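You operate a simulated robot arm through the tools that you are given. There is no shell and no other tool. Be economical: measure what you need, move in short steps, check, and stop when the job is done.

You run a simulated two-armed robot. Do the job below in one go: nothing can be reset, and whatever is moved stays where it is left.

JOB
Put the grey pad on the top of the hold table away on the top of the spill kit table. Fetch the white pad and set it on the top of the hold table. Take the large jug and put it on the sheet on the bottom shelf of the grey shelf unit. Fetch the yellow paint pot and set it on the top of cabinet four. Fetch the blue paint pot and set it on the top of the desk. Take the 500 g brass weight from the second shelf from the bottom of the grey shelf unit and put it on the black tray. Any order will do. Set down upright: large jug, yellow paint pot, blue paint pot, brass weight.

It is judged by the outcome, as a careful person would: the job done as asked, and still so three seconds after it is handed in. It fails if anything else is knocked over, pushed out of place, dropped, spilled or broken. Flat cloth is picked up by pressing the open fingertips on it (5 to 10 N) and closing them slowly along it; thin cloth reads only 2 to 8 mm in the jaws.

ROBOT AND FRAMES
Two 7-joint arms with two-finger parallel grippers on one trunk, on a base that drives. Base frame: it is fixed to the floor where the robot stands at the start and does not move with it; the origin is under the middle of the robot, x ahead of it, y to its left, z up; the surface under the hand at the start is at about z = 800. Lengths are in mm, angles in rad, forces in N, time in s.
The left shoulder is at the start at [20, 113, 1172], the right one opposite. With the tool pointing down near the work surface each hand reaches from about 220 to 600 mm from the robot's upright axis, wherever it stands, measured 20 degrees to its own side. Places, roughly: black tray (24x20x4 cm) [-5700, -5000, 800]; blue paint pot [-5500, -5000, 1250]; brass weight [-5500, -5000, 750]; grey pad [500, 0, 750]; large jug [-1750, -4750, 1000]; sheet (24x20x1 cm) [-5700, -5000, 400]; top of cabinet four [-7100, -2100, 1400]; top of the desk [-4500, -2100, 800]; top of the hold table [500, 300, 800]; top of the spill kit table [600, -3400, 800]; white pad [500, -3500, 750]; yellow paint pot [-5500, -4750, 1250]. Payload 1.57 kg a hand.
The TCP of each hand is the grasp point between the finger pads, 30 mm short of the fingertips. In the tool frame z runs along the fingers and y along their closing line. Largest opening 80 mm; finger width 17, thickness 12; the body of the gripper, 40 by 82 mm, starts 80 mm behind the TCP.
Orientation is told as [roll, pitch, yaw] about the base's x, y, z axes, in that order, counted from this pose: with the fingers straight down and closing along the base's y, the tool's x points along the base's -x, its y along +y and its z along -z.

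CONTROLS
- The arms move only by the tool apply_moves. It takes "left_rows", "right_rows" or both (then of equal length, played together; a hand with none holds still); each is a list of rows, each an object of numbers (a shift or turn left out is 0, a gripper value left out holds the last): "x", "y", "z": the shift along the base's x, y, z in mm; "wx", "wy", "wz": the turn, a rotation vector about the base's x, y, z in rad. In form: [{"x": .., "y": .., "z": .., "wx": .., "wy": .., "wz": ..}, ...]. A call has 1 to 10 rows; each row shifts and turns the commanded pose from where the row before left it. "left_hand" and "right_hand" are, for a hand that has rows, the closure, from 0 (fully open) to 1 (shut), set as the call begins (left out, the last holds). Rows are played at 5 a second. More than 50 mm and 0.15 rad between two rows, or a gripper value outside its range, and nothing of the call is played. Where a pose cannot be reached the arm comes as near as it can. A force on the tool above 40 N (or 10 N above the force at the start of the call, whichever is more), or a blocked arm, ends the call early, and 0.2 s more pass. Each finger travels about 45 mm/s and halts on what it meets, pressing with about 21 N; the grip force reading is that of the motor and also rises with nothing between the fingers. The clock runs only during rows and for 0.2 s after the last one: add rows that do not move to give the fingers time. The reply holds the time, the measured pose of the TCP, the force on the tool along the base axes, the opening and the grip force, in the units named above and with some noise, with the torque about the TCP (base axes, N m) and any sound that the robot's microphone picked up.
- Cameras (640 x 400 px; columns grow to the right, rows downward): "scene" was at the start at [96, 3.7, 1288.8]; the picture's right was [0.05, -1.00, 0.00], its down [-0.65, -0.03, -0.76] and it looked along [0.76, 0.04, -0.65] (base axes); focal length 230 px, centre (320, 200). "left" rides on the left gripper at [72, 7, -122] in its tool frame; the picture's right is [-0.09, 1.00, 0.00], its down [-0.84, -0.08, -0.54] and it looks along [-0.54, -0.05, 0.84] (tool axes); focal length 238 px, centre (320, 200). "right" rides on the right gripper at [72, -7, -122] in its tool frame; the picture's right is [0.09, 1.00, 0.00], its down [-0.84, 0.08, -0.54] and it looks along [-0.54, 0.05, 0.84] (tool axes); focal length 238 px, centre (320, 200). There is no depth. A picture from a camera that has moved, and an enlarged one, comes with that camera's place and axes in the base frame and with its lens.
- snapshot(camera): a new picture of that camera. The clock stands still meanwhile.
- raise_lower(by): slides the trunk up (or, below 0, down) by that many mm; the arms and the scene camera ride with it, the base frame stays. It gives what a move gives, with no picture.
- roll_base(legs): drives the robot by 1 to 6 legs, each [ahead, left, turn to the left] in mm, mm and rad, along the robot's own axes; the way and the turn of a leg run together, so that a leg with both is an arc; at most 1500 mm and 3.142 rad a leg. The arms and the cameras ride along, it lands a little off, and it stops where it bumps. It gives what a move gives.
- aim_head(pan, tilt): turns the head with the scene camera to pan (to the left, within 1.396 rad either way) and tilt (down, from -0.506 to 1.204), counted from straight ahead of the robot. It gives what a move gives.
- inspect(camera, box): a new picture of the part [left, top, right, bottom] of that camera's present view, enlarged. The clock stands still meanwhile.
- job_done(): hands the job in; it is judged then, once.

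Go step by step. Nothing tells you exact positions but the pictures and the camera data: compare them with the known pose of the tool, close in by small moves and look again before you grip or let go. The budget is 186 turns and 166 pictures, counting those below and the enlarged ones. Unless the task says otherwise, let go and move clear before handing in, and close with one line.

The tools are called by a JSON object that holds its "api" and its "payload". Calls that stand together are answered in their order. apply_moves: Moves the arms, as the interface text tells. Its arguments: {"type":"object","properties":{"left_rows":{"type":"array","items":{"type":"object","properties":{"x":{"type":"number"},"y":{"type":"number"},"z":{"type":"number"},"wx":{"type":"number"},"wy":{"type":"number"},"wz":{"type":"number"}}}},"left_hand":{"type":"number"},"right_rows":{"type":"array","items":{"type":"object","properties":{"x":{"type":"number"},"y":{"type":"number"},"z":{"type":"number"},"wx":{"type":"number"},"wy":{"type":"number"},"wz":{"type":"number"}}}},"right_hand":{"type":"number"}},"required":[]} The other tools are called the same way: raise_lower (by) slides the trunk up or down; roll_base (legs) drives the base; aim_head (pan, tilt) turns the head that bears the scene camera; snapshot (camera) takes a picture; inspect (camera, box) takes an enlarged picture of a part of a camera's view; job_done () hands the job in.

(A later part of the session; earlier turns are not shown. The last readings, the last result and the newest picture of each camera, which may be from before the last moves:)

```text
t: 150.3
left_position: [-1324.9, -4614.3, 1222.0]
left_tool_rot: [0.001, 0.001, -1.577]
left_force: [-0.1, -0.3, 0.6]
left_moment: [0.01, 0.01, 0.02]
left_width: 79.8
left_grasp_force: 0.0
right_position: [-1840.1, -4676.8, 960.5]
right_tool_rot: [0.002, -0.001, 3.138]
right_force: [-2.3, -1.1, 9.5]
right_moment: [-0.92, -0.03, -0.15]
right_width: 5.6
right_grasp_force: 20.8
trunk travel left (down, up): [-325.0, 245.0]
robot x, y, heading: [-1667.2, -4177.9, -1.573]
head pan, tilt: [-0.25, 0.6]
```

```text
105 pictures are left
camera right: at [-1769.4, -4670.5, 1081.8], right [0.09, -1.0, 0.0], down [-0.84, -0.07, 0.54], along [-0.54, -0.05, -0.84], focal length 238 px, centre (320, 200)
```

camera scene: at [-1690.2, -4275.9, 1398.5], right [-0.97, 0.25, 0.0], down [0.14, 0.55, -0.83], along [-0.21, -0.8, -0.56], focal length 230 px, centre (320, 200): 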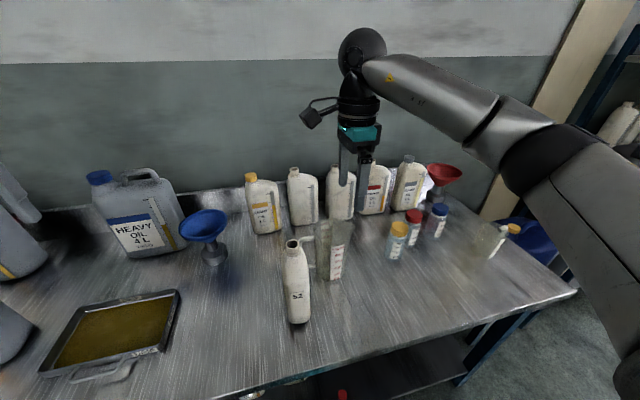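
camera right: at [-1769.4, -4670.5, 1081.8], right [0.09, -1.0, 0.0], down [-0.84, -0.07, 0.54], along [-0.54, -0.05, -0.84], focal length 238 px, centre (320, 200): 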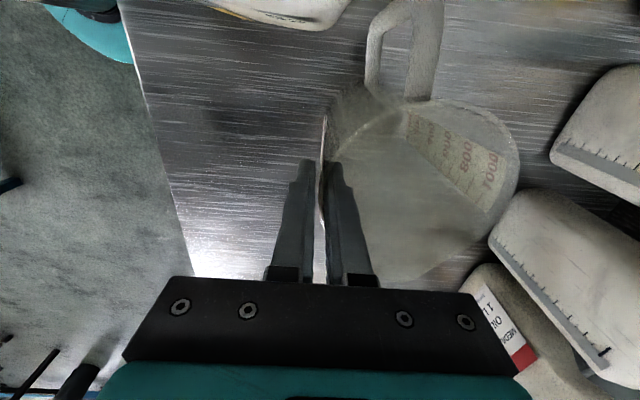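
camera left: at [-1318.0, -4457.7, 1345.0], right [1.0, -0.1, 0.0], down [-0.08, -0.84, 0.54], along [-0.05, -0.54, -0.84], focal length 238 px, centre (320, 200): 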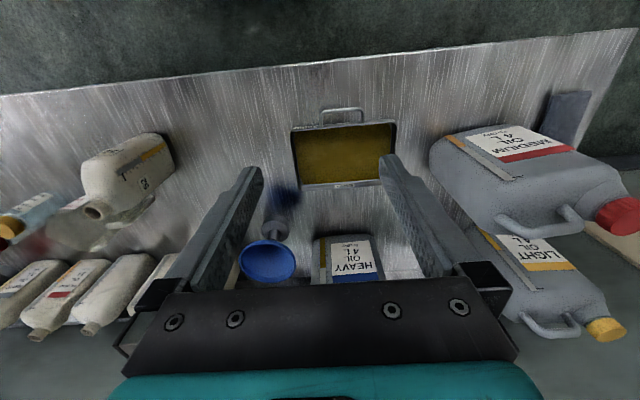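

Pinched (5.6 mm). Lifting gently straight up.

{"api": "apply_moves", "payload": {"right_rows": [{"z": 3}, {"z": 5}, {"z": 8}, {"z": 12}, {"z": 16}, {"z": 16}, {}]}}

{"api": "snapshot", "payload": {"camera": "scene"}}

{"api": "snapshot", "payload": {"camera": "right"}}

```text
t: 151.9
left_position: [-1326.4, -4614.4, 1222.5]
left_tool_rot: [-0.002, -0.001, -1.577]
left_force: [0.1, 0.3, -0.1]
left_moment: [-0.02, 0.0, 0.02]
left_width: 80.1
left_grasp_force: 0.2
right_position: [-1839.0, -4676.9, 1020.5]
right_tool_rot: [0.0, -0.001, 3.137]
right_force: [-0.7, 0.2, -0.6]
right_moment: [0.07, 0.01, 0.0]
right_width: 4.4
right_grasp_force: 21.3
trunk travel left (down, up): [-325.0, 245.0]
robot x, y, heading: [-1668.9, -4178.0, -1.57]
head pan, tilt: [-0.25, 0.6]
```

```text
104 pictures are left
camera scene: at [-1690.3, -4276.1, 1398.5], right [-0.97, 0.25, 0.0], down [0.14, 0.55, -0.82], along [-0.21, -0.8, -0.57], focal length 230 px, centre (320, 200)
```

scene: 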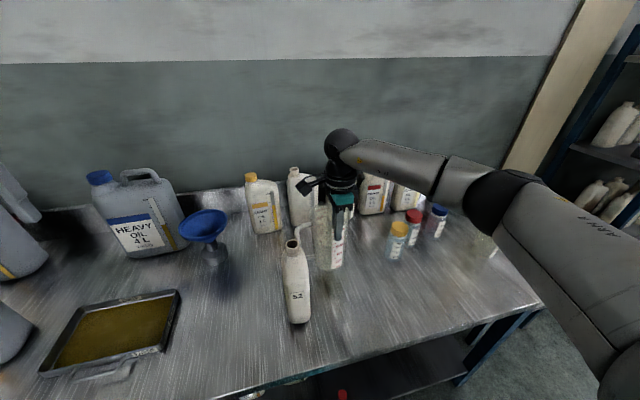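

```text
103 pictures are left
camera right: at [-1769.3, -4671.6, 1142.7], right [0.09, -1.0, 0.0], down [-0.84, -0.07, 0.54], along [-0.54, -0.05, -0.84], focal length 238 px, centre (320, 200)
```

right: 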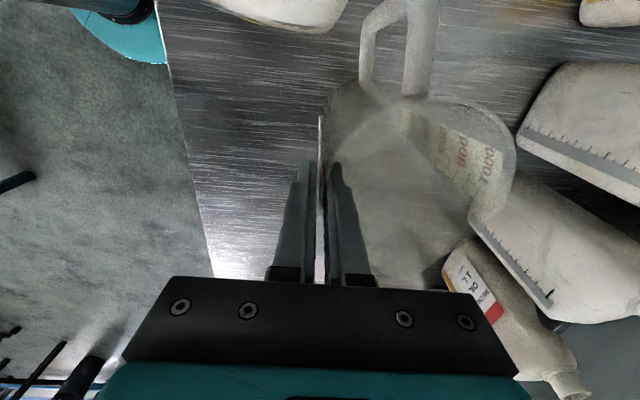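

Lifted cleanly. I'll raise, move right away from bottle 52, then turn so the handle faces me.

{"api": "apply_moves", "payload": {"right_rows": [{"z": 30}, {"z": 30}, {"z": 20}, {"x": -25}, {"x": -30}, {"x": -35, "y": 10, "wz": 0.12}, {"y": 20, "wz": 0.145}, {"y": 20, "wz": 0.145}, {"y": 20, "wz": 0.145}, {"y": 7, "wz": 0.145}]}}

{"api": "apply_moves", "payload": {"right_rows": [{"wz": 0.145}, {"wz": 0.145}, {"wz": 0.145}, {"wz": 0.145}, {"wz": 0.145}, {"wz": 0.145}, {}]}}

{"api": "snapshot", "payload": {"camera": "right"}}

{"api": "snapshot", "payload": {"camera": "scene"}}

```text
t: 154.1
left_position: [-1325.3, -4614.7, 1221.1]
left_tool_rot: [0.001, 0.0, -1.577]
left_force: [1.0, -0.3, 0.4]
left_moment: [0.01, 0.01, 0.05]
left_width: 80.0
left_grasp_force: 0.1
right_position: [-1927.8, -4598.8, 1099.5]
right_tool_rot: [0.0, 0.0, -2.442]
right_force: [0.4, -0.5, -0.7]
right_moment: [0.06, 0.05, -0.01]
right_width: 4.2
right_grasp_force: 21.3
trunk travel left (down, up): [-325.0, 245.0]
robot x, y, heading: [-1664.9, -4177.4, -1.572]
head pan, tilt: [-0.25, 0.6]
```

```text
t: 155.7
left_position: [-1324.1, -4614.1, 1221.9]
left_tool_rot: [0.0, 0.001, -1.575]
left_force: [-0.3, -0.2, 0.2]
left_moment: [-0.04, 0.01, 0.02]
left_width: 80.2
left_grasp_force: 0.1
right_position: [-1929.2, -4599.5, 1100.0]
right_tool_rot: [0.001, 0.0, -1.574]
right_force: [-0.2, -0.2, -1.0]
right_moment: [-0.01, 0.08, 0.0]
right_width: 4.4
right_grasp_force: 20.3
trunk travel left (down, up): [-325.0, 245.0]
robot x, y, heading: [-1668.7, -4176.3, -1.572]
head pan, tilt: [-0.25, 0.6]
```

```text
102 pictures are left
camera right: at [-1937.3, -4527.5, 1222.4], right [1.0, 0.09, 0.0], down [0.08, -0.84, 0.54], along [0.05, -0.54, -0.84], focal length 238 px, centre (320, 200)
```

right: 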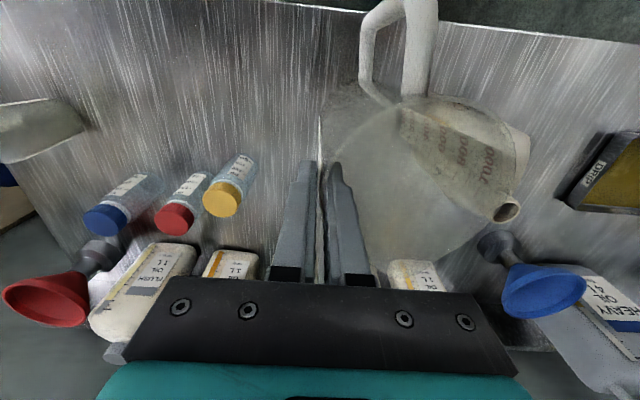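

```text
101 pictures are left
camera scene: at [-1690.3, -4276.0, 1398.5], right [-0.97, 0.25, 0.0], down [0.14, 0.55, -0.83], along [-0.21, -0.8, -0.56], focal length 230 px, centre (320, 200)
```

scene: 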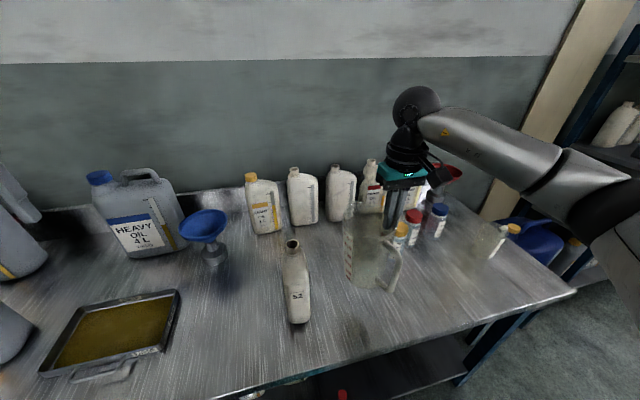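

{"api": "apply_moves", "payload": {"right_rows": [{"z": -30}, {"z": -35}, {"z": -30}, {"z": -20}, {"z": -10}, {"z": -5}, {}]}}

{"api": "snapshot", "payload": {"camera": "scene"}}

```text
t: 157.3
left_position: [-1324.7, -4614.8, 1221.5]
left_tool_rot: [0.0, 0.0, -1.577]
left_force: [-0.4, -1.0, -0.2]
left_moment: [0.01, 0.0, 0.01]
left_width: 79.8
left_grasp_force: 0.1
right_position: [-1929.3, -4599.6, 970.3]
right_tool_rot: [-0.001, -0.001, -1.576]
right_force: [-0.4, 0.1, -2.4]
right_moment: [-0.02, 0.06, 0.0]
right_width: 4.4
right_grasp_force: 20.6
trunk travel left (down, up): [-325.0, 245.0]
robot x, y, heading: [-1669.9, -4183.3, -1.574]
head pan, tilt: [-0.25, 0.6]
```

```text
100 pictures are left
camera scene: at [-1690.3, -4276.0, 1398.5], right [-0.97, 0.25, 0.0], down [0.14, 0.55, -0.83], along [-0.21, -0.8, -0.56], focal length 230 px, centre (320, 200)
```

scene: 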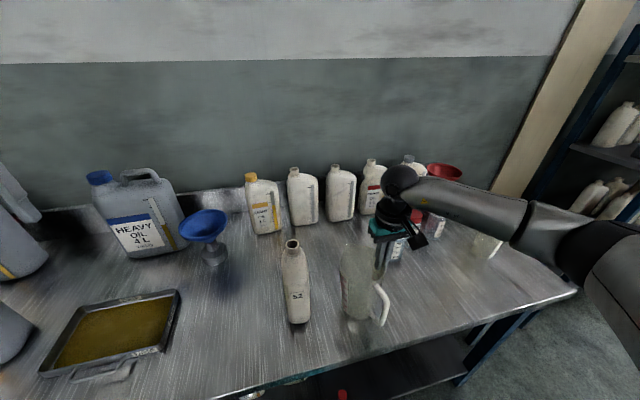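

{"api": "apply_moves", "payload": {"right_rows": [{"z": -3}, {"z": -3}, {"z": -3}, {}]}}

{"api": "inspect", "payload": {"camera": "scene", "box": [300, 200, 460, 340]}}

```text
t: 158.3
left_position: [-1325.1, -4614.0, 1222.3]
left_tool_rot: [0.0, 0.0, -1.575]
left_force: [-0.1, -0.5, -0.3]
left_moment: [-0.02, -0.01, -0.01]
left_width: 79.8
left_grasp_force: 0.1
right_position: [-1930.1, -4600.3, 962.7]
right_tool_rot: [0.001, -0.004, -1.576]
right_force: [-3.0, 0.2, 11.1]
right_moment: [0.04, -0.53, 0.04]
right_width: 4.2
right_grasp_force: 20.9
trunk travel left (down, up): [-325.0, 245.0]
robot x, y, heading: [-1668.7, -4180.4, -1.571]
head pan, tilt: [-0.25, 0.6]
```

```text
2.86 times, centred on (380, 270) of scene
camera zoom: at [-1690.3, -4275.3, 1398.7], right [-0.97, 0.25, 0.0], down [0.14, 0.55, -0.83], along [-0.21, -0.8, -0.56], focal length 659 px, centre (149, 0)
```

zoom: 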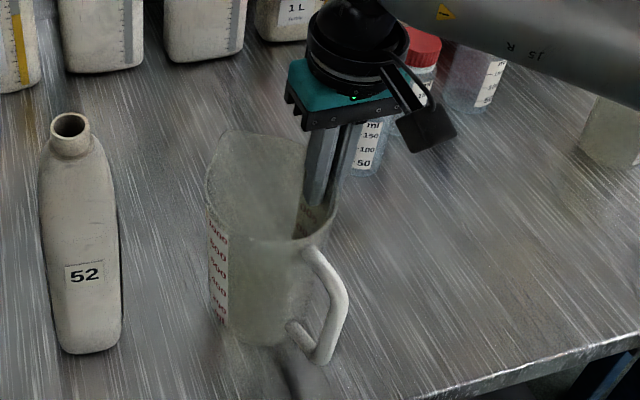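

Contact; the jug rests with its handle toward me. Releasing and lifting out.

{"api": "apply_moves", "payload": {"right_rows": [{"z": 1}, {}, {}, {}, {}], "right_hand": 0.45}}

{"api": "apply_moves", "payload": {"right_rows": [{"z": 20}, {"z": 30}, {"z": 40}, {"z": 40}, {"z": 40}, {}]}}

{"api": "inspect", "payload": {"camera": "scene", "box": [300, 200, 460, 340]}}

{"api": "snapshot", "payload": {"camera": "right"}}

```text
t: 159.5
left_position: [-1324.9, -4614.2, 1221.1]
left_tool_rot: [0.002, 0.001, -1.575]
left_force: [0.1, 0.4, 0.9]
left_moment: [-0.01, -0.01, 0.02]
left_width: 80.3
left_grasp_force: 0.0
right_position: [-1928.8, -4596.8, 963.3]
right_tool_rot: [0.001, -0.002, -1.576]
right_force: [0.0, -0.2, -0.5]
right_moment: [-0.01, 0.0, 0.01]
right_width: 44.0
right_grasp_force: 0.0
trunk travel left (down, up): [-325.0, 245.0]
robot x, y, heading: [-1667.1, -4179.8, -1.569]
head pan, tilt: [-0.25, 0.6]
```

```text
t: 160.9
left_position: [-1325.2, -4615.8, 1223.0]
left_tool_rot: [0.001, -0.001, -1.575]
left_force: [-0.1, 0.8, 0.0]
left_moment: [-0.02, 0.0, 0.01]
left_width: 79.7
left_grasp_force: 0.1
right_position: [-1929.3, -4598.2, 1133.4]
right_tool_rot: [-0.001, 0.0, -1.577]
right_force: [-0.2, -0.7, 1.0]
right_moment: [0.02, 0.02, -0.02]
right_width: 44.1
right_grasp_force: 0.0
trunk travel left (down, up): [-325.0, 245.0]
robot x, y, heading: [-1670.0, -4183.6, -1.577]
head pan, tilt: [-0.25, 0.6]
```

```text
2.86 times, centred on (380, 270) of scene
camera zoom: at [-1690.4, -4275.9, 1398.5], right [-0.97, 0.25, 0.0], down [0.14, 0.55, -0.83], along [-0.21, -0.8, -0.56], focal length 659 px, centre (149, 0)
```

zoom: 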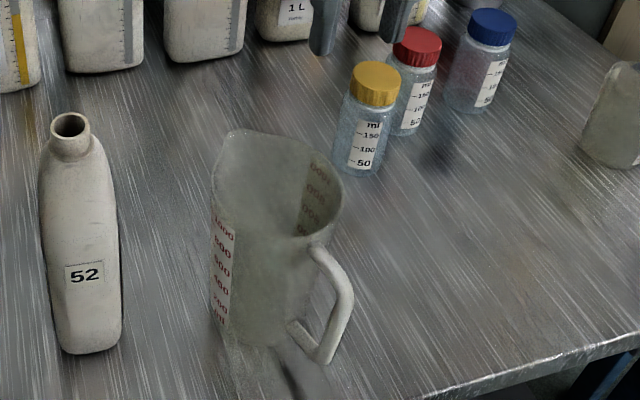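

```text
97 pictures are left
camera right: at [-1937.2, -4527.1, 1254.8], right [1.0, 0.09, 0.0], down [0.07, -0.84, 0.54], along [0.05, -0.54, -0.84], focal length 238 px, centre (320, 200)
```

right: 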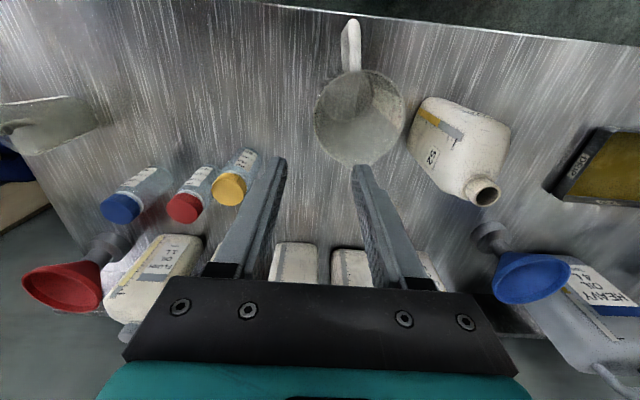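

The jug stands at about (−1886, −4587), handle pointing toward me and slightly right. I'll back up so the arm has room, tilt the tool about 60° forward, and prepare to grasp the handle.

{"api": "roll_base", "payload": {"legs": [[-200, -40, 0]]}}

{"api": "apply_moves", "payload": {"right_rows": [{"wz": 0.125}, {"wz": 0.12}, {"wx": -0.136, "wy": -0.034}, {"wx": -0.136, "wy": -0.034}, {"wx": -0.136, "wy": -0.034}, {"wx": -0.136, "wy": -0.034}, {"wx": -0.136, "wy": -0.034}, {"wx": -0.136, "wy": -0.034}, {"wx": -0.136, "wy": -0.034}, {"wx": -0.064, "wy": -0.016}], "right_hand": 0.3}}

{"api": "aim_head", "payload": {"pan": -0.4, "tilt": 0.6}}

{"api": "snapshot", "payload": {"camera": "scene"}}

{"api": "snapshot", "payload": {"camera": "right"}}

```text
t: 162.5
left_position: [-1362.3, -4415.9, 1221.8]
left_tool_rot: [0.001, 0.0, -1.571]
left_force: [-0.3, 0.3, -0.7]
left_moment: [-0.04, 0.0, -0.03]
left_width: 79.8
left_grasp_force: 0.0
right_position: [-1967.2, -4402.9, 1132.8]
right_tool_rot: [0.0, -0.001, -1.574]
right_force: [-0.2, 0.3, 0.6]
right_moment: [-0.02, -0.02, -0.01]
right_width: 44.0
right_grasp_force: 0.1
trunk travel left (down, up): [-325.0, 245.0]
robot x, y, heading: [-1711.2, -3985.8, -1.575]
head pan, tilt: [-0.25, 0.6]
```

```text
t: 164.7
left_position: [-1362.4, -4417.5, 1222.0]
left_tool_rot: [0.0, 0.002, -1.574]
left_force: [0.1, -0.7, 0.1]
left_moment: [-0.01, 0.02, 0.01]
left_width: 80.1
left_grasp_force: 0.1
right_position: [-1966.0, -4404.0, 1131.7]
right_tool_rot: [0.004, -1.048, -1.331]
right_force: [-0.2, -0.3, 0.1]
right_moment: [-0.01, 0.01, -0.01]
right_width: 56.1
right_grasp_force: 0.0
trunk travel left (down, up): [-325.0, 245.0]
robot x, y, heading: [-1707.7, -3983.0, -1.571]
head pan, tilt: [-0.25, 0.6]
```

```text
t: 165.4
left_position: [-1363.9, -4416.7, 1221.6]
left_tool_rot: [-0.001, 0.0, -1.573]
left_force: [0.8, 0.8, -0.1]
left_moment: [-0.03, -0.01, -0.03]
left_width: 79.9
left_grasp_force: 0.0
right_position: [-1965.7, -4403.3, 1131.7]
right_tool_rot: [0.003, -1.047, -1.329]
right_force: [-0.3, -0.3, -0.5]
right_moment: [0.02, -0.02, -0.03]
right_width: 56.1
right_grasp_force: 0.1
trunk travel left (down, up): [-325.0, 245.0]
robot x, y, heading: [-1707.7, -3981.0, -1.573]
head pan, tilt: [-0.4, 0.6]
```

```text
96 pictures are left
camera scene: at [-1741.3, -4075.7, 1398.5], right [-0.92, 0.39, 0.0], down [0.22, 0.52, -0.83], along [-0.32, -0.76, -0.56], focal length 230 px, centre (320, 200)
```

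scene: 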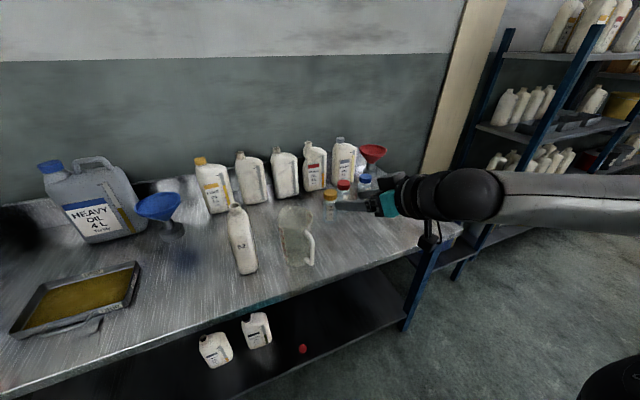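

```text
95 pictures are left
camera right: at [-2008.7, -4268.6, 1131.1], right [0.96, 0.29, -0.08], down [0.06, 0.07, 1.0], along [0.29, -0.96, 0.05], focal length 238 px, centre (320, 200)
```

right: 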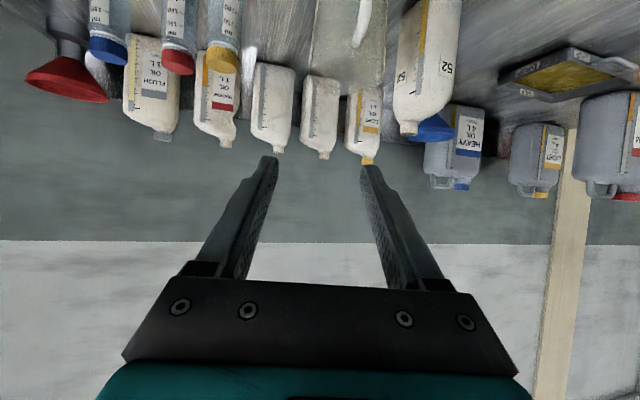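

{"api": "apply_moves", "payload": {"right_rows": [{"x": 10, "y": 10, "z": -40}, {"x": 10, "z": -40}, {"x": 10, "z": -40}, {"x": 10, "y": -10, "z": -35}, {"y": -14, "z": -21}, {}]}}

{"api": "snapshot", "payload": {"camera": "right"}}

{"api": "inspect", "payload": {"camera": "scene", "box": [230, 160, 450, 300]}}

```text
t: 166.8
left_position: [-1361.0, -4417.7, 1221.9]
left_tool_rot: [-0.001, 0.001, -1.573]
left_force: [-0.1, -0.7, -1.4]
left_moment: [0.0, 0.04, -0.02]
left_width: 80.0
left_grasp_force: 0.1
right_position: [-1926.1, -4416.5, 955.5]
right_tool_rot: [0.004, -1.045, -1.328]
right_force: [-0.4, -0.4, 0.5]
right_moment: [0.04, 0.02, 0.0]
right_width: 55.9
right_grasp_force: 0.0
trunk travel left (down, up): [-325.0, 245.0]
robot x, y, heading: [-1705.7, -3986.1, -1.573]
head pan, tilt: [-0.4, 0.6]
```

```text
94 pictures are left
camera right: at [-1968.6, -4281.1, 954.8], right [0.96, 0.29, -0.08], down [0.06, 0.07, 1.0], along [0.29, -0.96, 0.05], focal length 238 px, centre (320, 200)
```

right: 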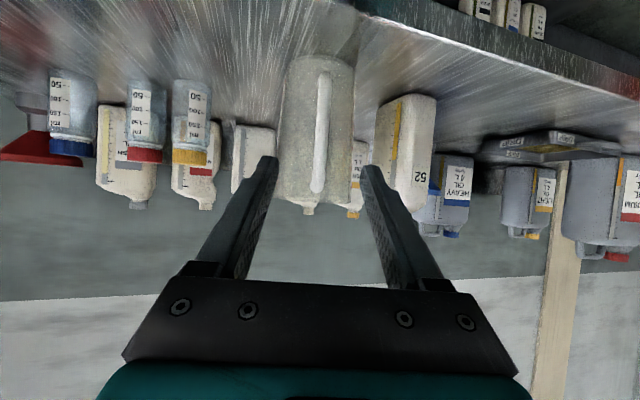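

```text
2.86 times, centred on (340, 230) of scene
camera zoom: at [-1741.4, -4075.6, 1398.5], right [-0.92, 0.39, 0.0], down [0.22, 0.52, -0.83], along [-0.32, -0.76, -0.56], focal length 659 px, centre (263, 114)
```

zoom: 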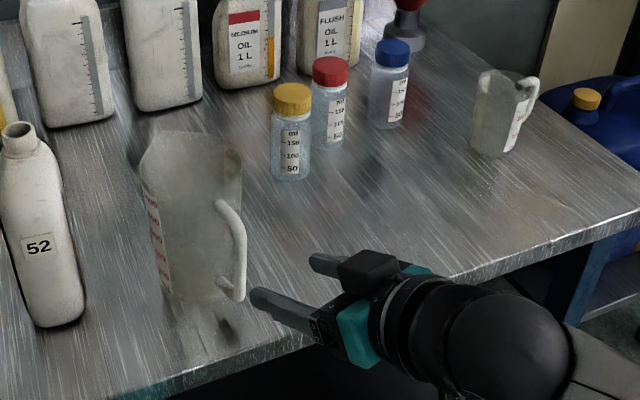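

The handle bar is centred between the fingers. I advance along the tool axis about 102 mm.

{"api": "apply_moves", "payload": {"right_rows": [{"x": 7, "y": -29, "z": -17}, {"x": 7, "y": -29, "z": -17}, {"x": 5, "y": -20, "z": -12}, {"x": 2, "y": -10, "z": -6}, {}]}}

{"api": "snapshot", "payload": {"camera": "right"}}

{"api": "inspect", "payload": {"camera": "scene", "box": [230, 160, 450, 300]}}

```text
t: 168.0
left_position: [-1362.1, -4417.8, 1222.1]
left_tool_rot: [0.0, 0.0, -1.573]
left_force: [-0.5, 0.2, 0.2]
left_moment: [0.02, -0.01, -0.01]
left_width: 80.0
left_grasp_force: 0.0
right_position: [-1904.3, -4504.6, 904.7]
right_tool_rot: [0.004, -1.046, -1.33]
right_force: [0.6, -0.6, -0.3]
right_moment: [0.02, 0.03, -0.01]
right_width: 55.9
right_grasp_force: 0.0
trunk travel left (down, up): [-325.0, 245.0]
robot x, y, heading: [-1709.1, -3980.3, -1.569]
head pan, tilt: [-0.4, 0.6]
```

```text
92 pictures are left
camera right: at [-1947.5, -4369.6, 903.7], right [0.96, 0.29, -0.08], down [0.06, 0.07, 1.0], along [0.29, -0.96, 0.05], focal length 238 px, centre (320, 200)
```

right: 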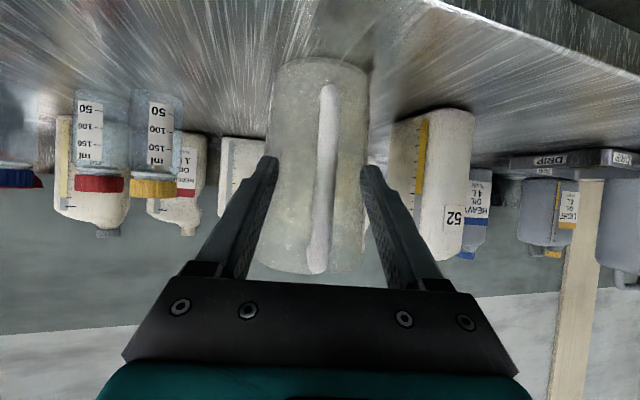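

```text
2.86 times, centred on (340, 230) of scene
camera zoom: at [-1741.4, -4075.7, 1398.5], right [-0.92, 0.39, 0.0], down [0.22, 0.52, -0.83], along [-0.32, -0.76, -0.56], focal length 659 px, centre (263, 114)
```

zoom: 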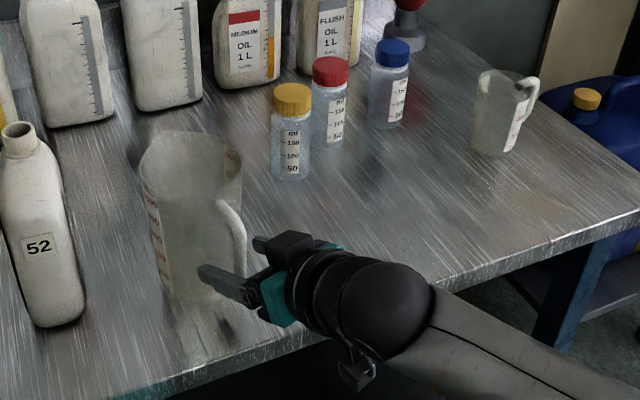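

Straddled. Closing on the handle.

{"api": "apply_moves", "payload": {"right_rows": [{}, {}, {}, {}, {}, {}], "right_hand": 1}}

{"api": "apply_moves", "payload": {"right_rows": [{"z": 3}, {"z": 6}, {"z": 10}, {"z": 15}, {"z": 20}, {"z": 25}, {"z": 25}, {}]}}

{"api": "inspect", "payload": {"camera": "scene", "box": [230, 160, 450, 300]}}

{"api": "snapshot", "payload": {"camera": "right"}}

```text
t: 169.4
left_position: [-1361.8, -4417.2, 1222.3]
left_tool_rot: [0.0, 0.0, -1.573]
left_force: [0.6, -0.7, 0.4]
left_moment: [-0.03, 0.01, 0.0]
left_width: 80.2
left_grasp_force: 0.1
right_position: [-1906.1, -4504.9, 905.5]
right_tool_rot: [0.004, -1.048, -1.329]
right_force: [0.8, 0.5, 0.7]
right_moment: [-0.04, 0.07, 0.01]
right_width: 12.2
right_grasp_force: 21.5
trunk travel left (down, up): [-325.0, 245.0]
robot x, y, heading: [-1709.8, -3980.7, -1.572]
head pan, tilt: [-0.4, 0.6]
```

```text
t: 171.2
left_position: [-1362.7, -4417.0, 1221.9]
left_tool_rot: [-0.001, 0.0, -1.574]
left_force: [-0.3, 0.4, 0.4]
left_moment: [0.0, 0.03, -0.01]
left_width: 79.7
left_grasp_force: 0.0
right_position: [-1906.2, -4504.2, 1007.8]
right_tool_rot: [0.005, -1.049, -1.33]
right_force: [0.9, -0.1, -1.4]
right_moment: [0.11, 0.02, 0.02]
right_width: 12.6
right_grasp_force: 21.1
trunk travel left (down, up): [-325.0, 245.0]
robot x, y, heading: [-1709.4, -3985.3, -1.57]
head pan, tilt: [-0.4, 0.6]
```

```text
2.86 times, centred on (340, 230) of scene
camera zoom: at [-1741.4, -4075.8, 1398.5], right [-0.92, 0.39, 0.0], down [0.22, 0.52, -0.83], along [-0.32, -0.76, -0.57], focal length 659 px, centre (263, 114)
```

zoom: 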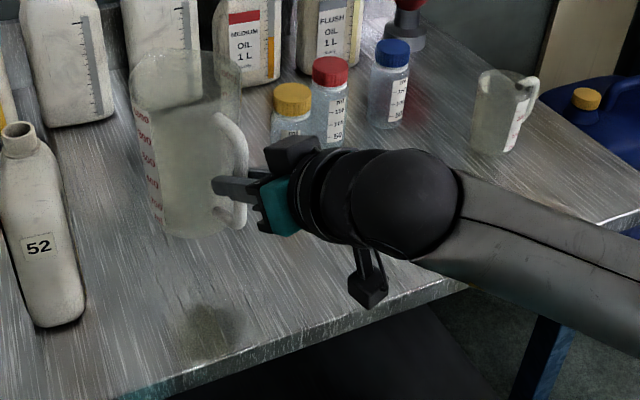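

```text
89 pictures are left
camera right: at [-1947.8, -4369.9, 1007.6], right [0.96, 0.29, -0.08], down [0.06, 0.07, 1.0], along [0.29, -0.96, 0.05], focal length 238 px, centre (320, 200)
```

right: 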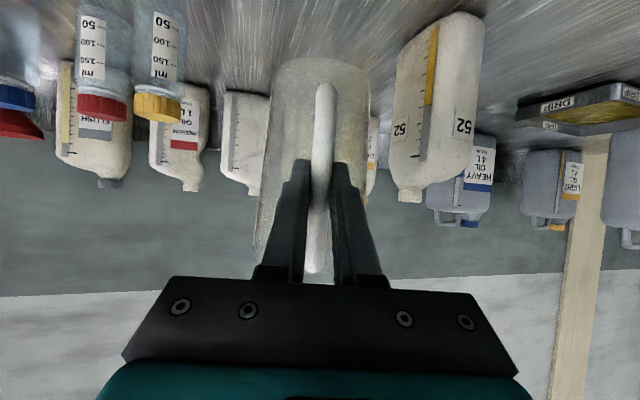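

The jug is held upright. Raising, backing off, and looking down the aisle.

{"api": "apply_moves", "payload": {"right_rows": [{"z": 25}, {"z": 30}, {"z": 30}, {"z": 20}, {}]}}

{"api": "roll_base", "payload": {"legs": [[-230, 0, 0]]}}

{"api": "aim_head", "payload": {"pan": -1.2, "tilt": 0.3}}

{"api": "snapshot", "payload": {"camera": "scene"}}

```text
t: 172.4
left_position: [-1363.8, -4418.0, 1221.4]
left_tool_rot: [0.0, 0.0, -1.571]
left_force: [-0.3, -0.4, -0.5]
left_moment: [0.02, 0.02, 0.0]
left_width: 80.1
left_grasp_force: 0.0
right_position: [-1904.6, -4504.7, 1113.4]
right_tool_rot: [0.004, -1.047, -1.33]
right_force: [-0.5, 0.7, -1.8]
right_moment: [0.1, 0.02, 0.0]
right_width: 12.1
right_grasp_force: 21.3
trunk travel left (down, up): [-325.0, 245.0]
robot x, y, heading: [-1706.8, -3983.0, -1.572]
head pan, tilt: [-0.4, 0.6]
```

```text
t: 174.1
left_position: [-1364.5, -4189.8, 1222.8]
left_tool_rot: [-0.001, 0.001, -1.577]
left_force: [0.0, 0.4, -0.1]
left_moment: [-0.04, -0.03, -0.01]
left_width: 80.1
left_grasp_force: 0.1
right_position: [-1907.0, -4274.9, 1112.9]
right_tool_rot: [0.004, -1.048, -1.334]
right_force: [0.0, 1.0, -0.4]
right_moment: [0.06, 0.03, -0.03]
right_width: 12.3
right_grasp_force: 21.0
trunk travel left (down, up): [-325.0, 245.0]
robot x, y, heading: [-1708.6, -3755.1, -1.577]
head pan, tilt: [-0.4, 0.6]
```

```text
t: 175.3
left_position: [-1363.7, -4191.3, 1221.5]
left_tool_rot: [0.0, -0.001, -1.578]
left_force: [0.7, 0.4, -0.5]
left_moment: [-0.01, -0.01, -0.02]
left_width: 80.2
left_grasp_force: 0.1
right_position: [-1906.4, -4274.9, 1111.7]
right_tool_rot: [0.004, -1.047, -1.335]
right_force: [0.7, -0.3, -1.1]
right_moment: [0.1, 0.04, 0.01]
right_width: 12.4
right_grasp_force: 21.2
trunk travel left (down, up): [-325.0, 245.0]
robot x, y, heading: [-1711.6, -3754.3, -1.576]
head pan, tilt: [-1.201, 0.3]
```

```text
88 pictures are left
camera scene: at [-1793.5, -3799.8, 1426.0], right [-0.36, 0.93, 0.0], down [0.28, 0.11, -0.96], along [-0.89, -0.34, -0.3], focal length 230 px, centre (320, 200)
```

scene: 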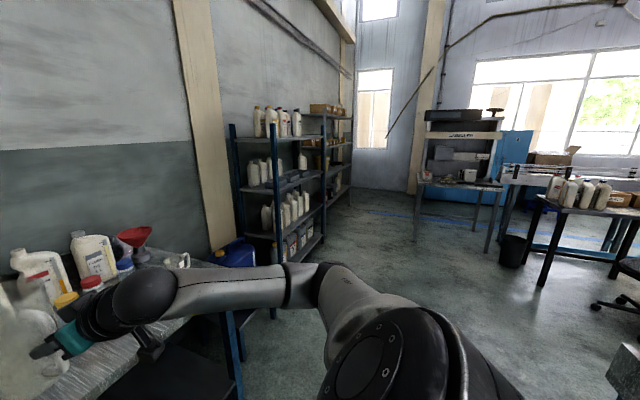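

{"api": "roll_base", "payload": {"legs": [[0, -1400, 0], [0, -1400, 0]]}}

{"api": "aim_head", "payload": {"pan": -0.8, "tilt": 0.35}}

{"api": "snapshot", "payload": {"camera": "scene"}}

```text
t: 188.8
left_position: [-4163.4, -4209.6, 1221.0]
left_tool_rot: [-0.002, -0.001, -1.579]
left_force: [0.7, 0.3, 0.4]
left_moment: [0.01, -0.01, 0.02]
left_width: 80.0
left_grasp_force: 0.0
right_position: [-4707.3, -4292.6, 1112.4]
right_tool_rot: [0.004, -1.048, -1.339]
right_force: [-0.5, 0.2, -1.4]
right_moment: [0.09, 0.02, 0.04]
right_width: 12.3
right_grasp_force: 20.5
trunk travel left (down, up): [-325.0, 245.0]
robot x, y, heading: [-4502.4, -3775.7, -1.578]
head pan, tilt: [-1.201, 0.3]
```

```text
t: 189.7
left_position: [-4165.2, -4210.3, 1222.4]
left_tool_rot: [0.0, 0.001, -1.582]
left_force: [0.2, -0.5, -0.3]
left_moment: [0.0, 0.0, -0.01]
left_width: 80.0
left_grasp_force: 0.0
right_position: [-4705.7, -4292.8, 1112.1]
right_tool_rot: [0.005, -1.047, -1.337]
right_force: [0.0, 0.3, -2.0]
right_moment: [0.1, 0.01, 0.0]
right_width: 11.9
right_grasp_force: 21.3
trunk travel left (down, up): [-325.0, 245.0]
robot x, y, heading: [-4505.9, -3775.0, -1.575]
head pan, tilt: [-0.799, 0.351]
```

```text
87 pictures are left
camera scene: at [-4572.5, -3848.2, 1421.3], right [-0.69, 0.72, 0.0], down [0.25, 0.24, -0.94], along [-0.68, -0.65, -0.34], focal length 230 px, centre (320, 200)
```

scene: 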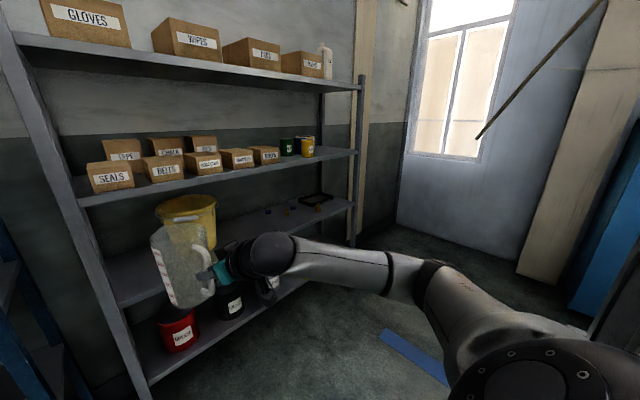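

The grey shelf unit is ahead on the right: paint pots on the third shelf, small weights and a black tray on the second. I'll move in front of its right end.

{"api": "roll_base", "payload": {"legs": [[0, -900, 0]]}}

{"api": "aim_head", "payload": {"pan": -0.15, "tilt": 0.5}}

{"api": "snapshot", "payload": {"camera": "scene"}}

{"api": "snapshot", "payload": {"camera": "right"}}

```text
t: 191.4
left_position: [-4304.9, -4224.8, 1222.9]
left_tool_rot: [0.002, 0.001, -1.575]
left_force: [-1.0, -0.5, -0.3]
left_moment: [0.04, -0.03, 0.02]
left_width: 80.2
left_grasp_force: 0.2
right_position: [-4846.0, -4310.7, 1110.9]
right_tool_rot: [0.006, -1.042, -1.335]
right_force: [0.2, -0.9, -1.5]
right_moment: [0.1, 0.03, 0.02]
right_width: 12.1
right_grasp_force: 21.4
trunk travel left (down, up): [-325.0, 245.0]
robot x, y, heading: [-4647.6, -3788.5, -1.577]
head pan, tilt: [-0.799, 0.351]
stopped in leg 1: the robot was blocked; the commanded pose is now the measured one
```

```text
t: 192.5
left_position: [-4302.3, -4221.5, 1224.1]
left_tool_rot: [-0.001, -0.003, -1.572]
left_force: [0.2, -0.5, 0.6]
left_moment: [-0.01, 0.0, -0.01]
left_width: 80.1
left_grasp_force: 0.0
right_position: [-4845.5, -4307.3, 1112.3]
right_tool_rot: [0.004, -1.045, -1.329]
right_force: [0.3, -0.2, -1.3]
right_moment: [0.09, 0.01, -0.03]
right_width: 12.1
right_grasp_force: 21.1
trunk travel left (down, up): [-325.0, 245.0]
robot x, y, heading: [-4650.8, -3785.8, -1.577]
head pan, tilt: [-0.15, 0.499]
```

```text
86 pictures are left
camera scene: at [-4661.1, -3887.9, 1407.6], right [-0.99, 0.15, 0.0], down [0.07, 0.47, -0.88], along [-0.13, -0.87, -0.48], focal length 230 px, centre (320, 200)
```

scene: 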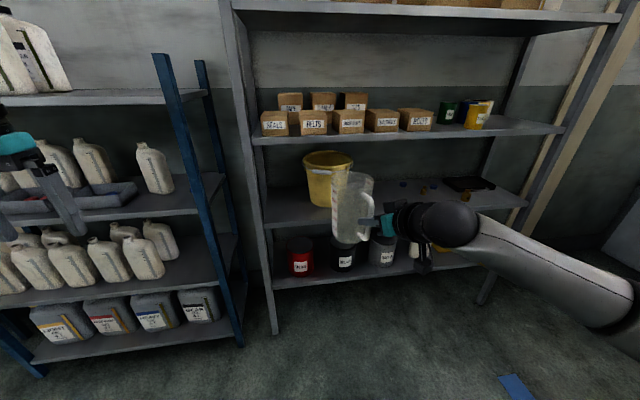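

```text
85 pictures are left
camera right: at [-4887.7, -4171.8, 1111.4], right [0.96, 0.28, -0.08], down [0.06, 0.07, 1.0], along [0.29, -0.96, 0.05], focal length 238 px, centre (320, 200)
```

right: 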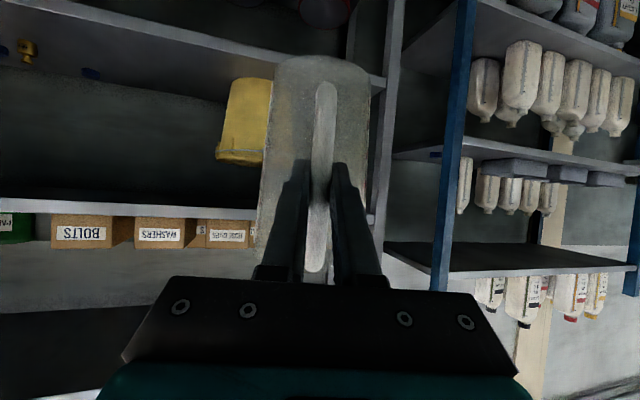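

The base was blocked by something on its right. Looking there.

{"api": "aim_head", "payload": {"pan": -1.39, "tilt": 0.75}}

{"api": "snapshot", "payload": {"camera": "scene"}}

```text
t: 193.9
left_position: [-4303.1, -4221.5, 1224.1]
left_tool_rot: [-0.002, -0.002, -1.574]
left_force: [-0.3, -0.3, -0.4]
left_moment: [-0.03, -0.02, 0.04]
left_width: 80.0
left_grasp_force: 0.1
right_position: [-4845.4, -4307.0, 1111.7]
right_tool_rot: [0.004, -1.045, -1.329]
right_force: [0.1, 1.6, -0.7]
right_moment: [0.15, 0.02, -0.01]
right_width: 12.3
right_grasp_force: 21.0
trunk travel left (down, up): [-325.0, 245.0]
robot x, y, heading: [-4648.7, -3788.8, -1.576]
head pan, tilt: [-1.389, 0.75]
```

```text
84 pictures are left
camera scene: at [-4728.7, -3812.9, 1385.6], right [-0.18, 0.98, 0.0], down [0.67, 0.12, -0.73], along [-0.72, -0.13, -0.68], focal length 230 px, centre (320, 200)
```

scene: 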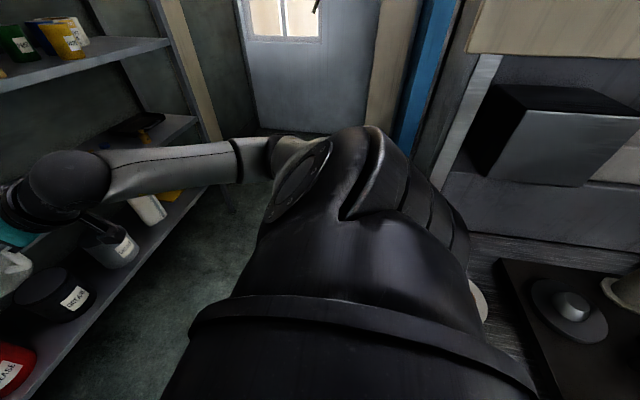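

The base corner is touching a bench on its right. I'll free it to the left, pull the hand in, move closer to the shelf, then continue right.

{"api": "roll_base", "payload": {"legs": [[0, 60, 0]]}}

{"api": "apply_moves", "payload": {"right_rows": [{"y": 30}, {"y": 40}, {"y": 40}, {"y": 30}, {}]}}

{"api": "snapshot", "payload": {"camera": "scene"}}

```text
t: 194.9
left_position: [-4241.9, -4220.8, 1223.2]
left_tool_rot: [-0.002, -0.002, -1.574]
left_force: [1.3, -0.2, -0.4]
left_moment: [0.0, 0.02, 0.03]
left_width: 80.1
left_grasp_force: 0.0
right_position: [-4785.7, -4308.9, 1112.5]
right_tool_rot: [0.001, -1.046, -1.328]
right_force: [-0.2, 1.2, -0.8]
right_moment: [0.11, 0.02, -0.02]
right_width: 12.1
right_grasp_force: 21.2
trunk travel left (down, up): [-325.0, 245.0]
robot x, y, heading: [-4592.0, -3788.6, -1.572]
head pan, tilt: [-1.389, 0.75]
```

```text
t: 196.1
left_position: [-4242.2, -4221.6, 1222.3]
left_tool_rot: [-0.002, -0.001, -1.573]
left_force: [-0.8, -0.2, 0.1]
left_moment: [0.0, -0.02, 0.0]
left_width: 80.3
left_grasp_force: 0.0
right_position: [-4796.7, -4192.2, 1105.9]
right_tool_rot: [0.002, -1.043, -1.331]
right_force: [-0.3, -0.3, -1.6]
right_moment: [0.1, -0.01, -0.01]
right_width: 12.3
right_grasp_force: 21.0
right hand out of reach, approached as far as the arm can: row 4
trunk travel left (down, up): [-325.0, 245.0]
robot x, y, heading: [-4592.2, -3785.6, -1.577]
head pan, tilt: [-1.389, 0.75]
```

```text
83 pictures are left
camera scene: at [-4669.2, -3812.9, 1385.6], right [-0.18, 0.98, 0.0], down [0.67, 0.12, -0.73], along [-0.72, -0.13, -0.68], focal length 230 px, centre (320, 200)
```

scene: 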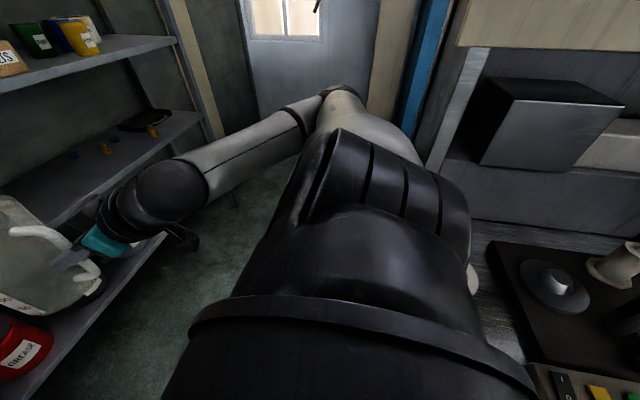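

{"api": "roll_base", "payload": {"legs": [[350, 0, 0.005], [0, -600, 0]]}}

{"api": "aim_head", "payload": {"pan": -0.6, "tilt": 0.6}}

{"api": "snapshot", "payload": {"camera": "scene"}}

```text
t: 201.4
left_position: [-4840.1, -4571.6, 1223.6]
left_tool_rot: [-0.004, -0.002, -1.564]
left_force: [-0.3, -0.7, 1.2]
left_moment: [0.0, -0.01, -0.01]
left_width: 80.1
left_grasp_force: 0.0
right_position: [-5393.4, -4546.4, 1105.4]
right_tool_rot: [0.003, -1.044, -1.322]
right_force: [1.1, 0.5, -0.7]
right_moment: [0.08, 0.05, 0.0]
right_width: 12.3
right_grasp_force: 21.4
trunk travel left (down, up): [-325.0, 245.0]
robot x, y, heading: [-5194.1, -4144.6, -1.567]
head pan, tilt: [-1.389, 0.75]
```

```text
t: 202.5
left_position: [-4840.1, -4573.3, 1223.7]
left_tool_rot: [-0.001, -0.002, -1.565]
left_force: [-0.5, 0.6, 0.4]
left_moment: [-0.02, -0.01, 0.05]
left_width: 80.0
left_grasp_force: 0.0
right_position: [-5394.0, -4546.5, 1105.7]
right_tool_rot: [0.003, -1.046, -1.325]
right_force: [-0.1, 0.0, -1.3]
right_moment: [0.1, -0.01, 0.01]
right_width: 12.1
right_grasp_force: 20.5
trunk travel left (down, up): [-325.0, 245.0]
robot x, y, heading: [-5191.6, -4141.6, -1.566]
head pan, tilt: [-0.6, 0.6]
```

```text
82 pictures are left
camera scene: at [-5237.2, -4225.0, 1398.5], right [-0.83, 0.56, 0.0], down [0.32, 0.47, -0.82], along [-0.46, -0.68, -0.57], focal length 230 px, centre (320, 200)
```

scene: 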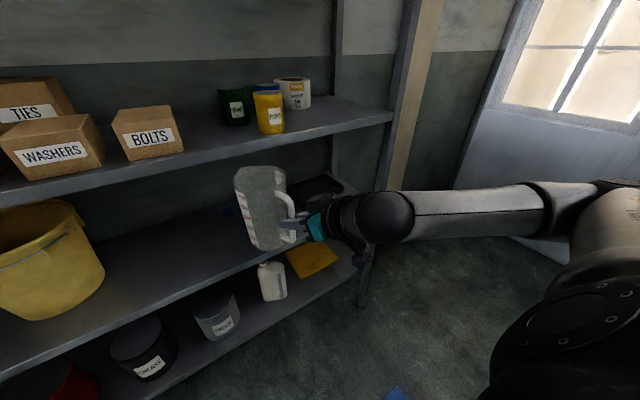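

The sheet is the orange one on the bottom shelf at about (−5690, −4975). I'll move right in line with it, then lower the trunk.

{"api": "roll_base", "payload": {"legs": [[0, -310, 0]]}}

{"api": "raise_lower", "payload": {"by": -320}}

{"api": "aim_head", "payload": {"pan": -0.4, "tilt": 0.7}}

{"api": "snapshot", "payload": {"camera": "scene"}}

{"api": "snapshot", "payload": {"camera": "right"}}

```text
t: 204.6
left_position: [-5157.2, -4573.4, 1223.6]
left_tool_rot: [-0.002, -0.002, -1.567]
left_force: [-0.3, 1.3, -0.1]
left_moment: [0.03, -0.02, -0.01]
left_width: 80.2
left_grasp_force: 0.1
right_position: [-5709.3, -4548.5, 1105.1]
right_tool_rot: [0.005, -1.045, -1.325]
right_force: [0.7, 0.1, -2.0]
right_moment: [0.09, 0.04, 0.0]
right_width: 12.0
right_grasp_force: 21.3
trunk travel left (down, up): [-325.0, 245.0]
robot x, y, heading: [-5506.9, -4146.6, -1.561]
head pan, tilt: [-0.6, 0.6]
```

```text
t: 207.8
left_position: [-5155.5, -4573.4, 903.8]
left_tool_rot: [-0.002, -0.002, -1.565]
left_force: [0.7, -0.2, 0.2]
left_moment: [-0.01, 0.01, 0.03]
left_width: 79.8
left_grasp_force: 0.1
right_position: [-5709.7, -4548.3, 786.3]
right_tool_rot: [0.004, -1.046, -1.322]
right_force: [0.1, 0.2, -1.9]
right_moment: [0.08, 0.01, 0.01]
right_width: 12.3
right_grasp_force: 20.5
trunk travel left (down, up): [-5.0, 565.0]
robot x, y, heading: [-5496.6, -4141.1, -1.561]
head pan, tilt: [-0.6, 0.6]
```

```text
t: 208.5
left_position: [-5155.5, -4573.7, 904.5]
left_tool_rot: [0.0, -0.001, -1.565]
left_force: [0.0, -0.3, 0.3]
left_moment: [0.02, 0.01, 0.02]
left_width: 79.9
left_grasp_force: 0.1
right_position: [-5709.5, -4548.4, 784.8]
right_tool_rot: [0.002, -1.045, -1.323]
right_force: [-0.2, -0.5, -2.4]
right_moment: [0.1, 0.05, -0.03]
right_width: 12.0
right_grasp_force: 21.4
trunk travel left (down, up): [-5.0, 565.0]
robot x, y, heading: [-5505.8, -4140.8, -1.569]
head pan, tilt: [-0.4, 0.7]
```

```text
81 pictures are left
camera scene: at [-5535.7, -4231.7, 1069.9], right [-0.92, 0.39, 0.0], down [0.25, 0.59, -0.77], along [-0.29, -0.71, -0.64], focal length 230 px, centre (320, 200)
```

scene: 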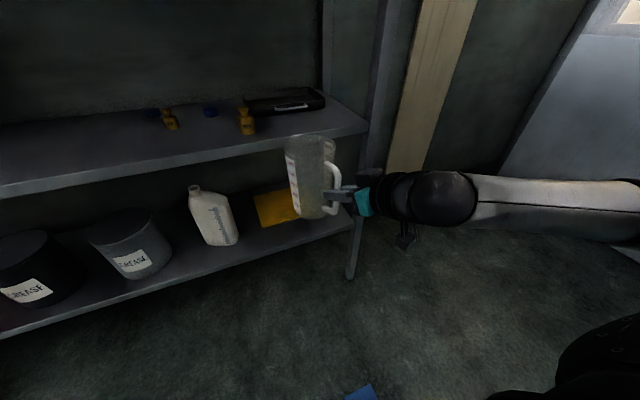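

```text
80 pictures are left
camera right: at [-5752.3, -4412.9, 784.9], right [0.95, 0.29, -0.08], down [0.06, 0.07, 1.0], along [0.3, -0.95, 0.05], focal length 238 px, centre (320, 200)
```

right: 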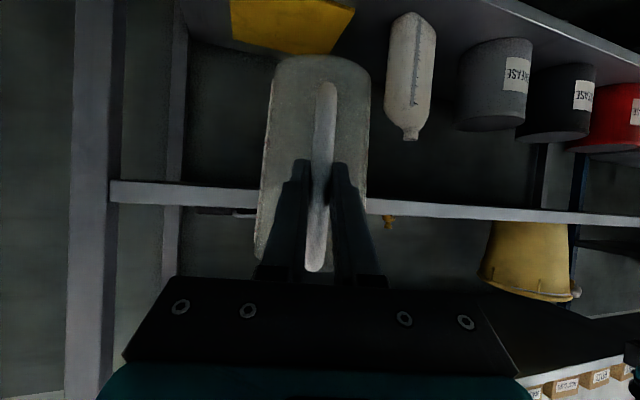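

{"api": "inspect", "payload": {"camera": "scene", "box": [180, 70, 400, 290]}}

{"api": "inspect", "payload": {"camera": "right", "box": [200, 0, 440, 240]}}

```text
1.82 times, centred on (290, 180) of scene
camera zoom: at [-5535.7, -4231.7, 1069.9], right [-0.92, 0.39, 0.0], down [0.25, 0.59, -0.77], along [-0.29, -0.71, -0.64], focal length 419 px, centre (374, 236)
```

zoom: 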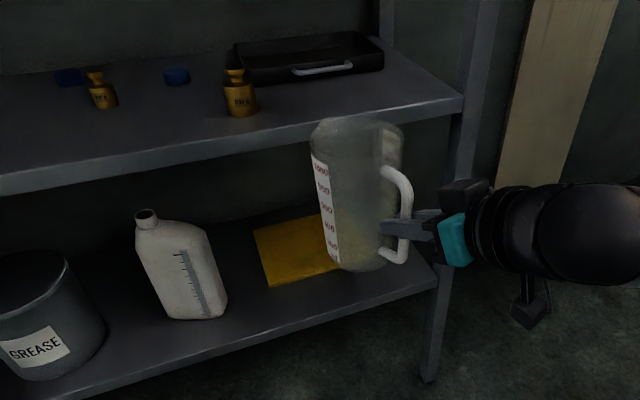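

```text
1.67 times, centred on (320, 120) of right
camera zoom: at [-5752.3, -4412.9, 784.9], right [0.95, 0.29, -0.08], down [0.06, 0.07, 1.0], along [0.3, -0.95, 0.05], focal length 397 px, centre (320, 333)
```

zoom: 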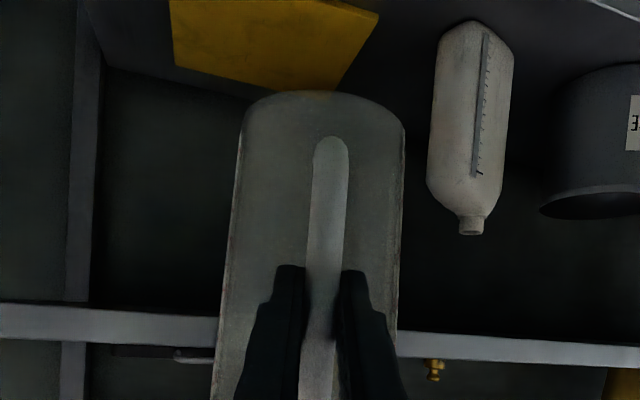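

Sheet centre ≈ (−5683, −4965), top z ≈ 415–430; the second shelf's underside is near 798. I'll lower the jug outside the shelf, then go in.

{"api": "apply_moves", "payload": {"right_rows": [{"z": -40}, {"z": -40, "y": -10}, {"z": -40, "y": -10}, {"z": -40, "y": -10}, {"z": -40}, {"z": -20}, {}]}}

{"api": "snapshot", "payload": {"camera": "scene"}}

{"api": "snapshot", "payload": {"camera": "right"}}

```text
t: 210.1
left_position: [-5155.7, -4574.3, 903.5]
left_tool_rot: [-0.002, -0.001, -1.566]
left_force: [-0.2, 0.2, 0.3]
left_moment: [-0.02, 0.0, 0.0]
left_width: 79.9
left_grasp_force: 0.1
right_position: [-5709.8, -4577.1, 565.3]
right_tool_rot: [0.002, -1.047, -1.323]
right_force: [-0.2, -0.6, -1.3]
right_moment: [0.1, 0.02, 0.0]
right_width: 12.3
right_grasp_force: 21.1
trunk travel left (down, up): [-5.0, 565.0]
robot x, y, heading: [-5505.3, -4143.4, -1.562]
head pan, tilt: [-0.4, 0.7]
```

```text
77 pictures are left
camera scene: at [-5535.7, -4231.7, 1069.9], right [-0.92, 0.39, 0.0], down [0.25, 0.59, -0.76], along [-0.29, -0.71, -0.64], focal length 230 px, centre (320, 200)
```

scene: 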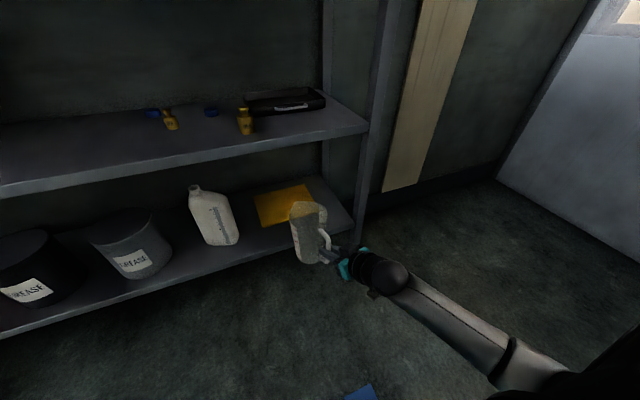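

```text
76 pictures are left
camera right: at [-5751.7, -4442.2, 564.3], right [0.95, 0.29, -0.08], down [0.06, 0.07, 1.0], along [0.3, -0.95, 0.05], focal length 238 px, centre (320, 200)
```

right: 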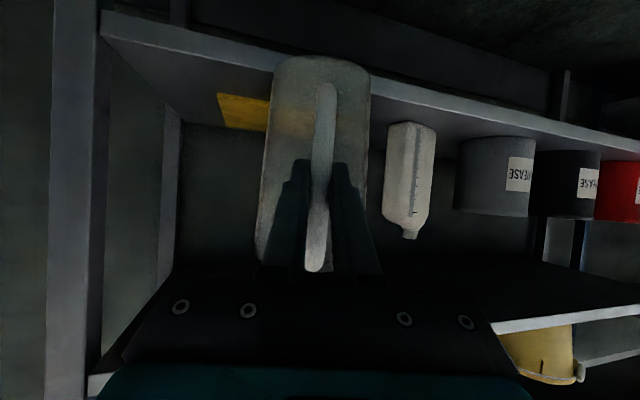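

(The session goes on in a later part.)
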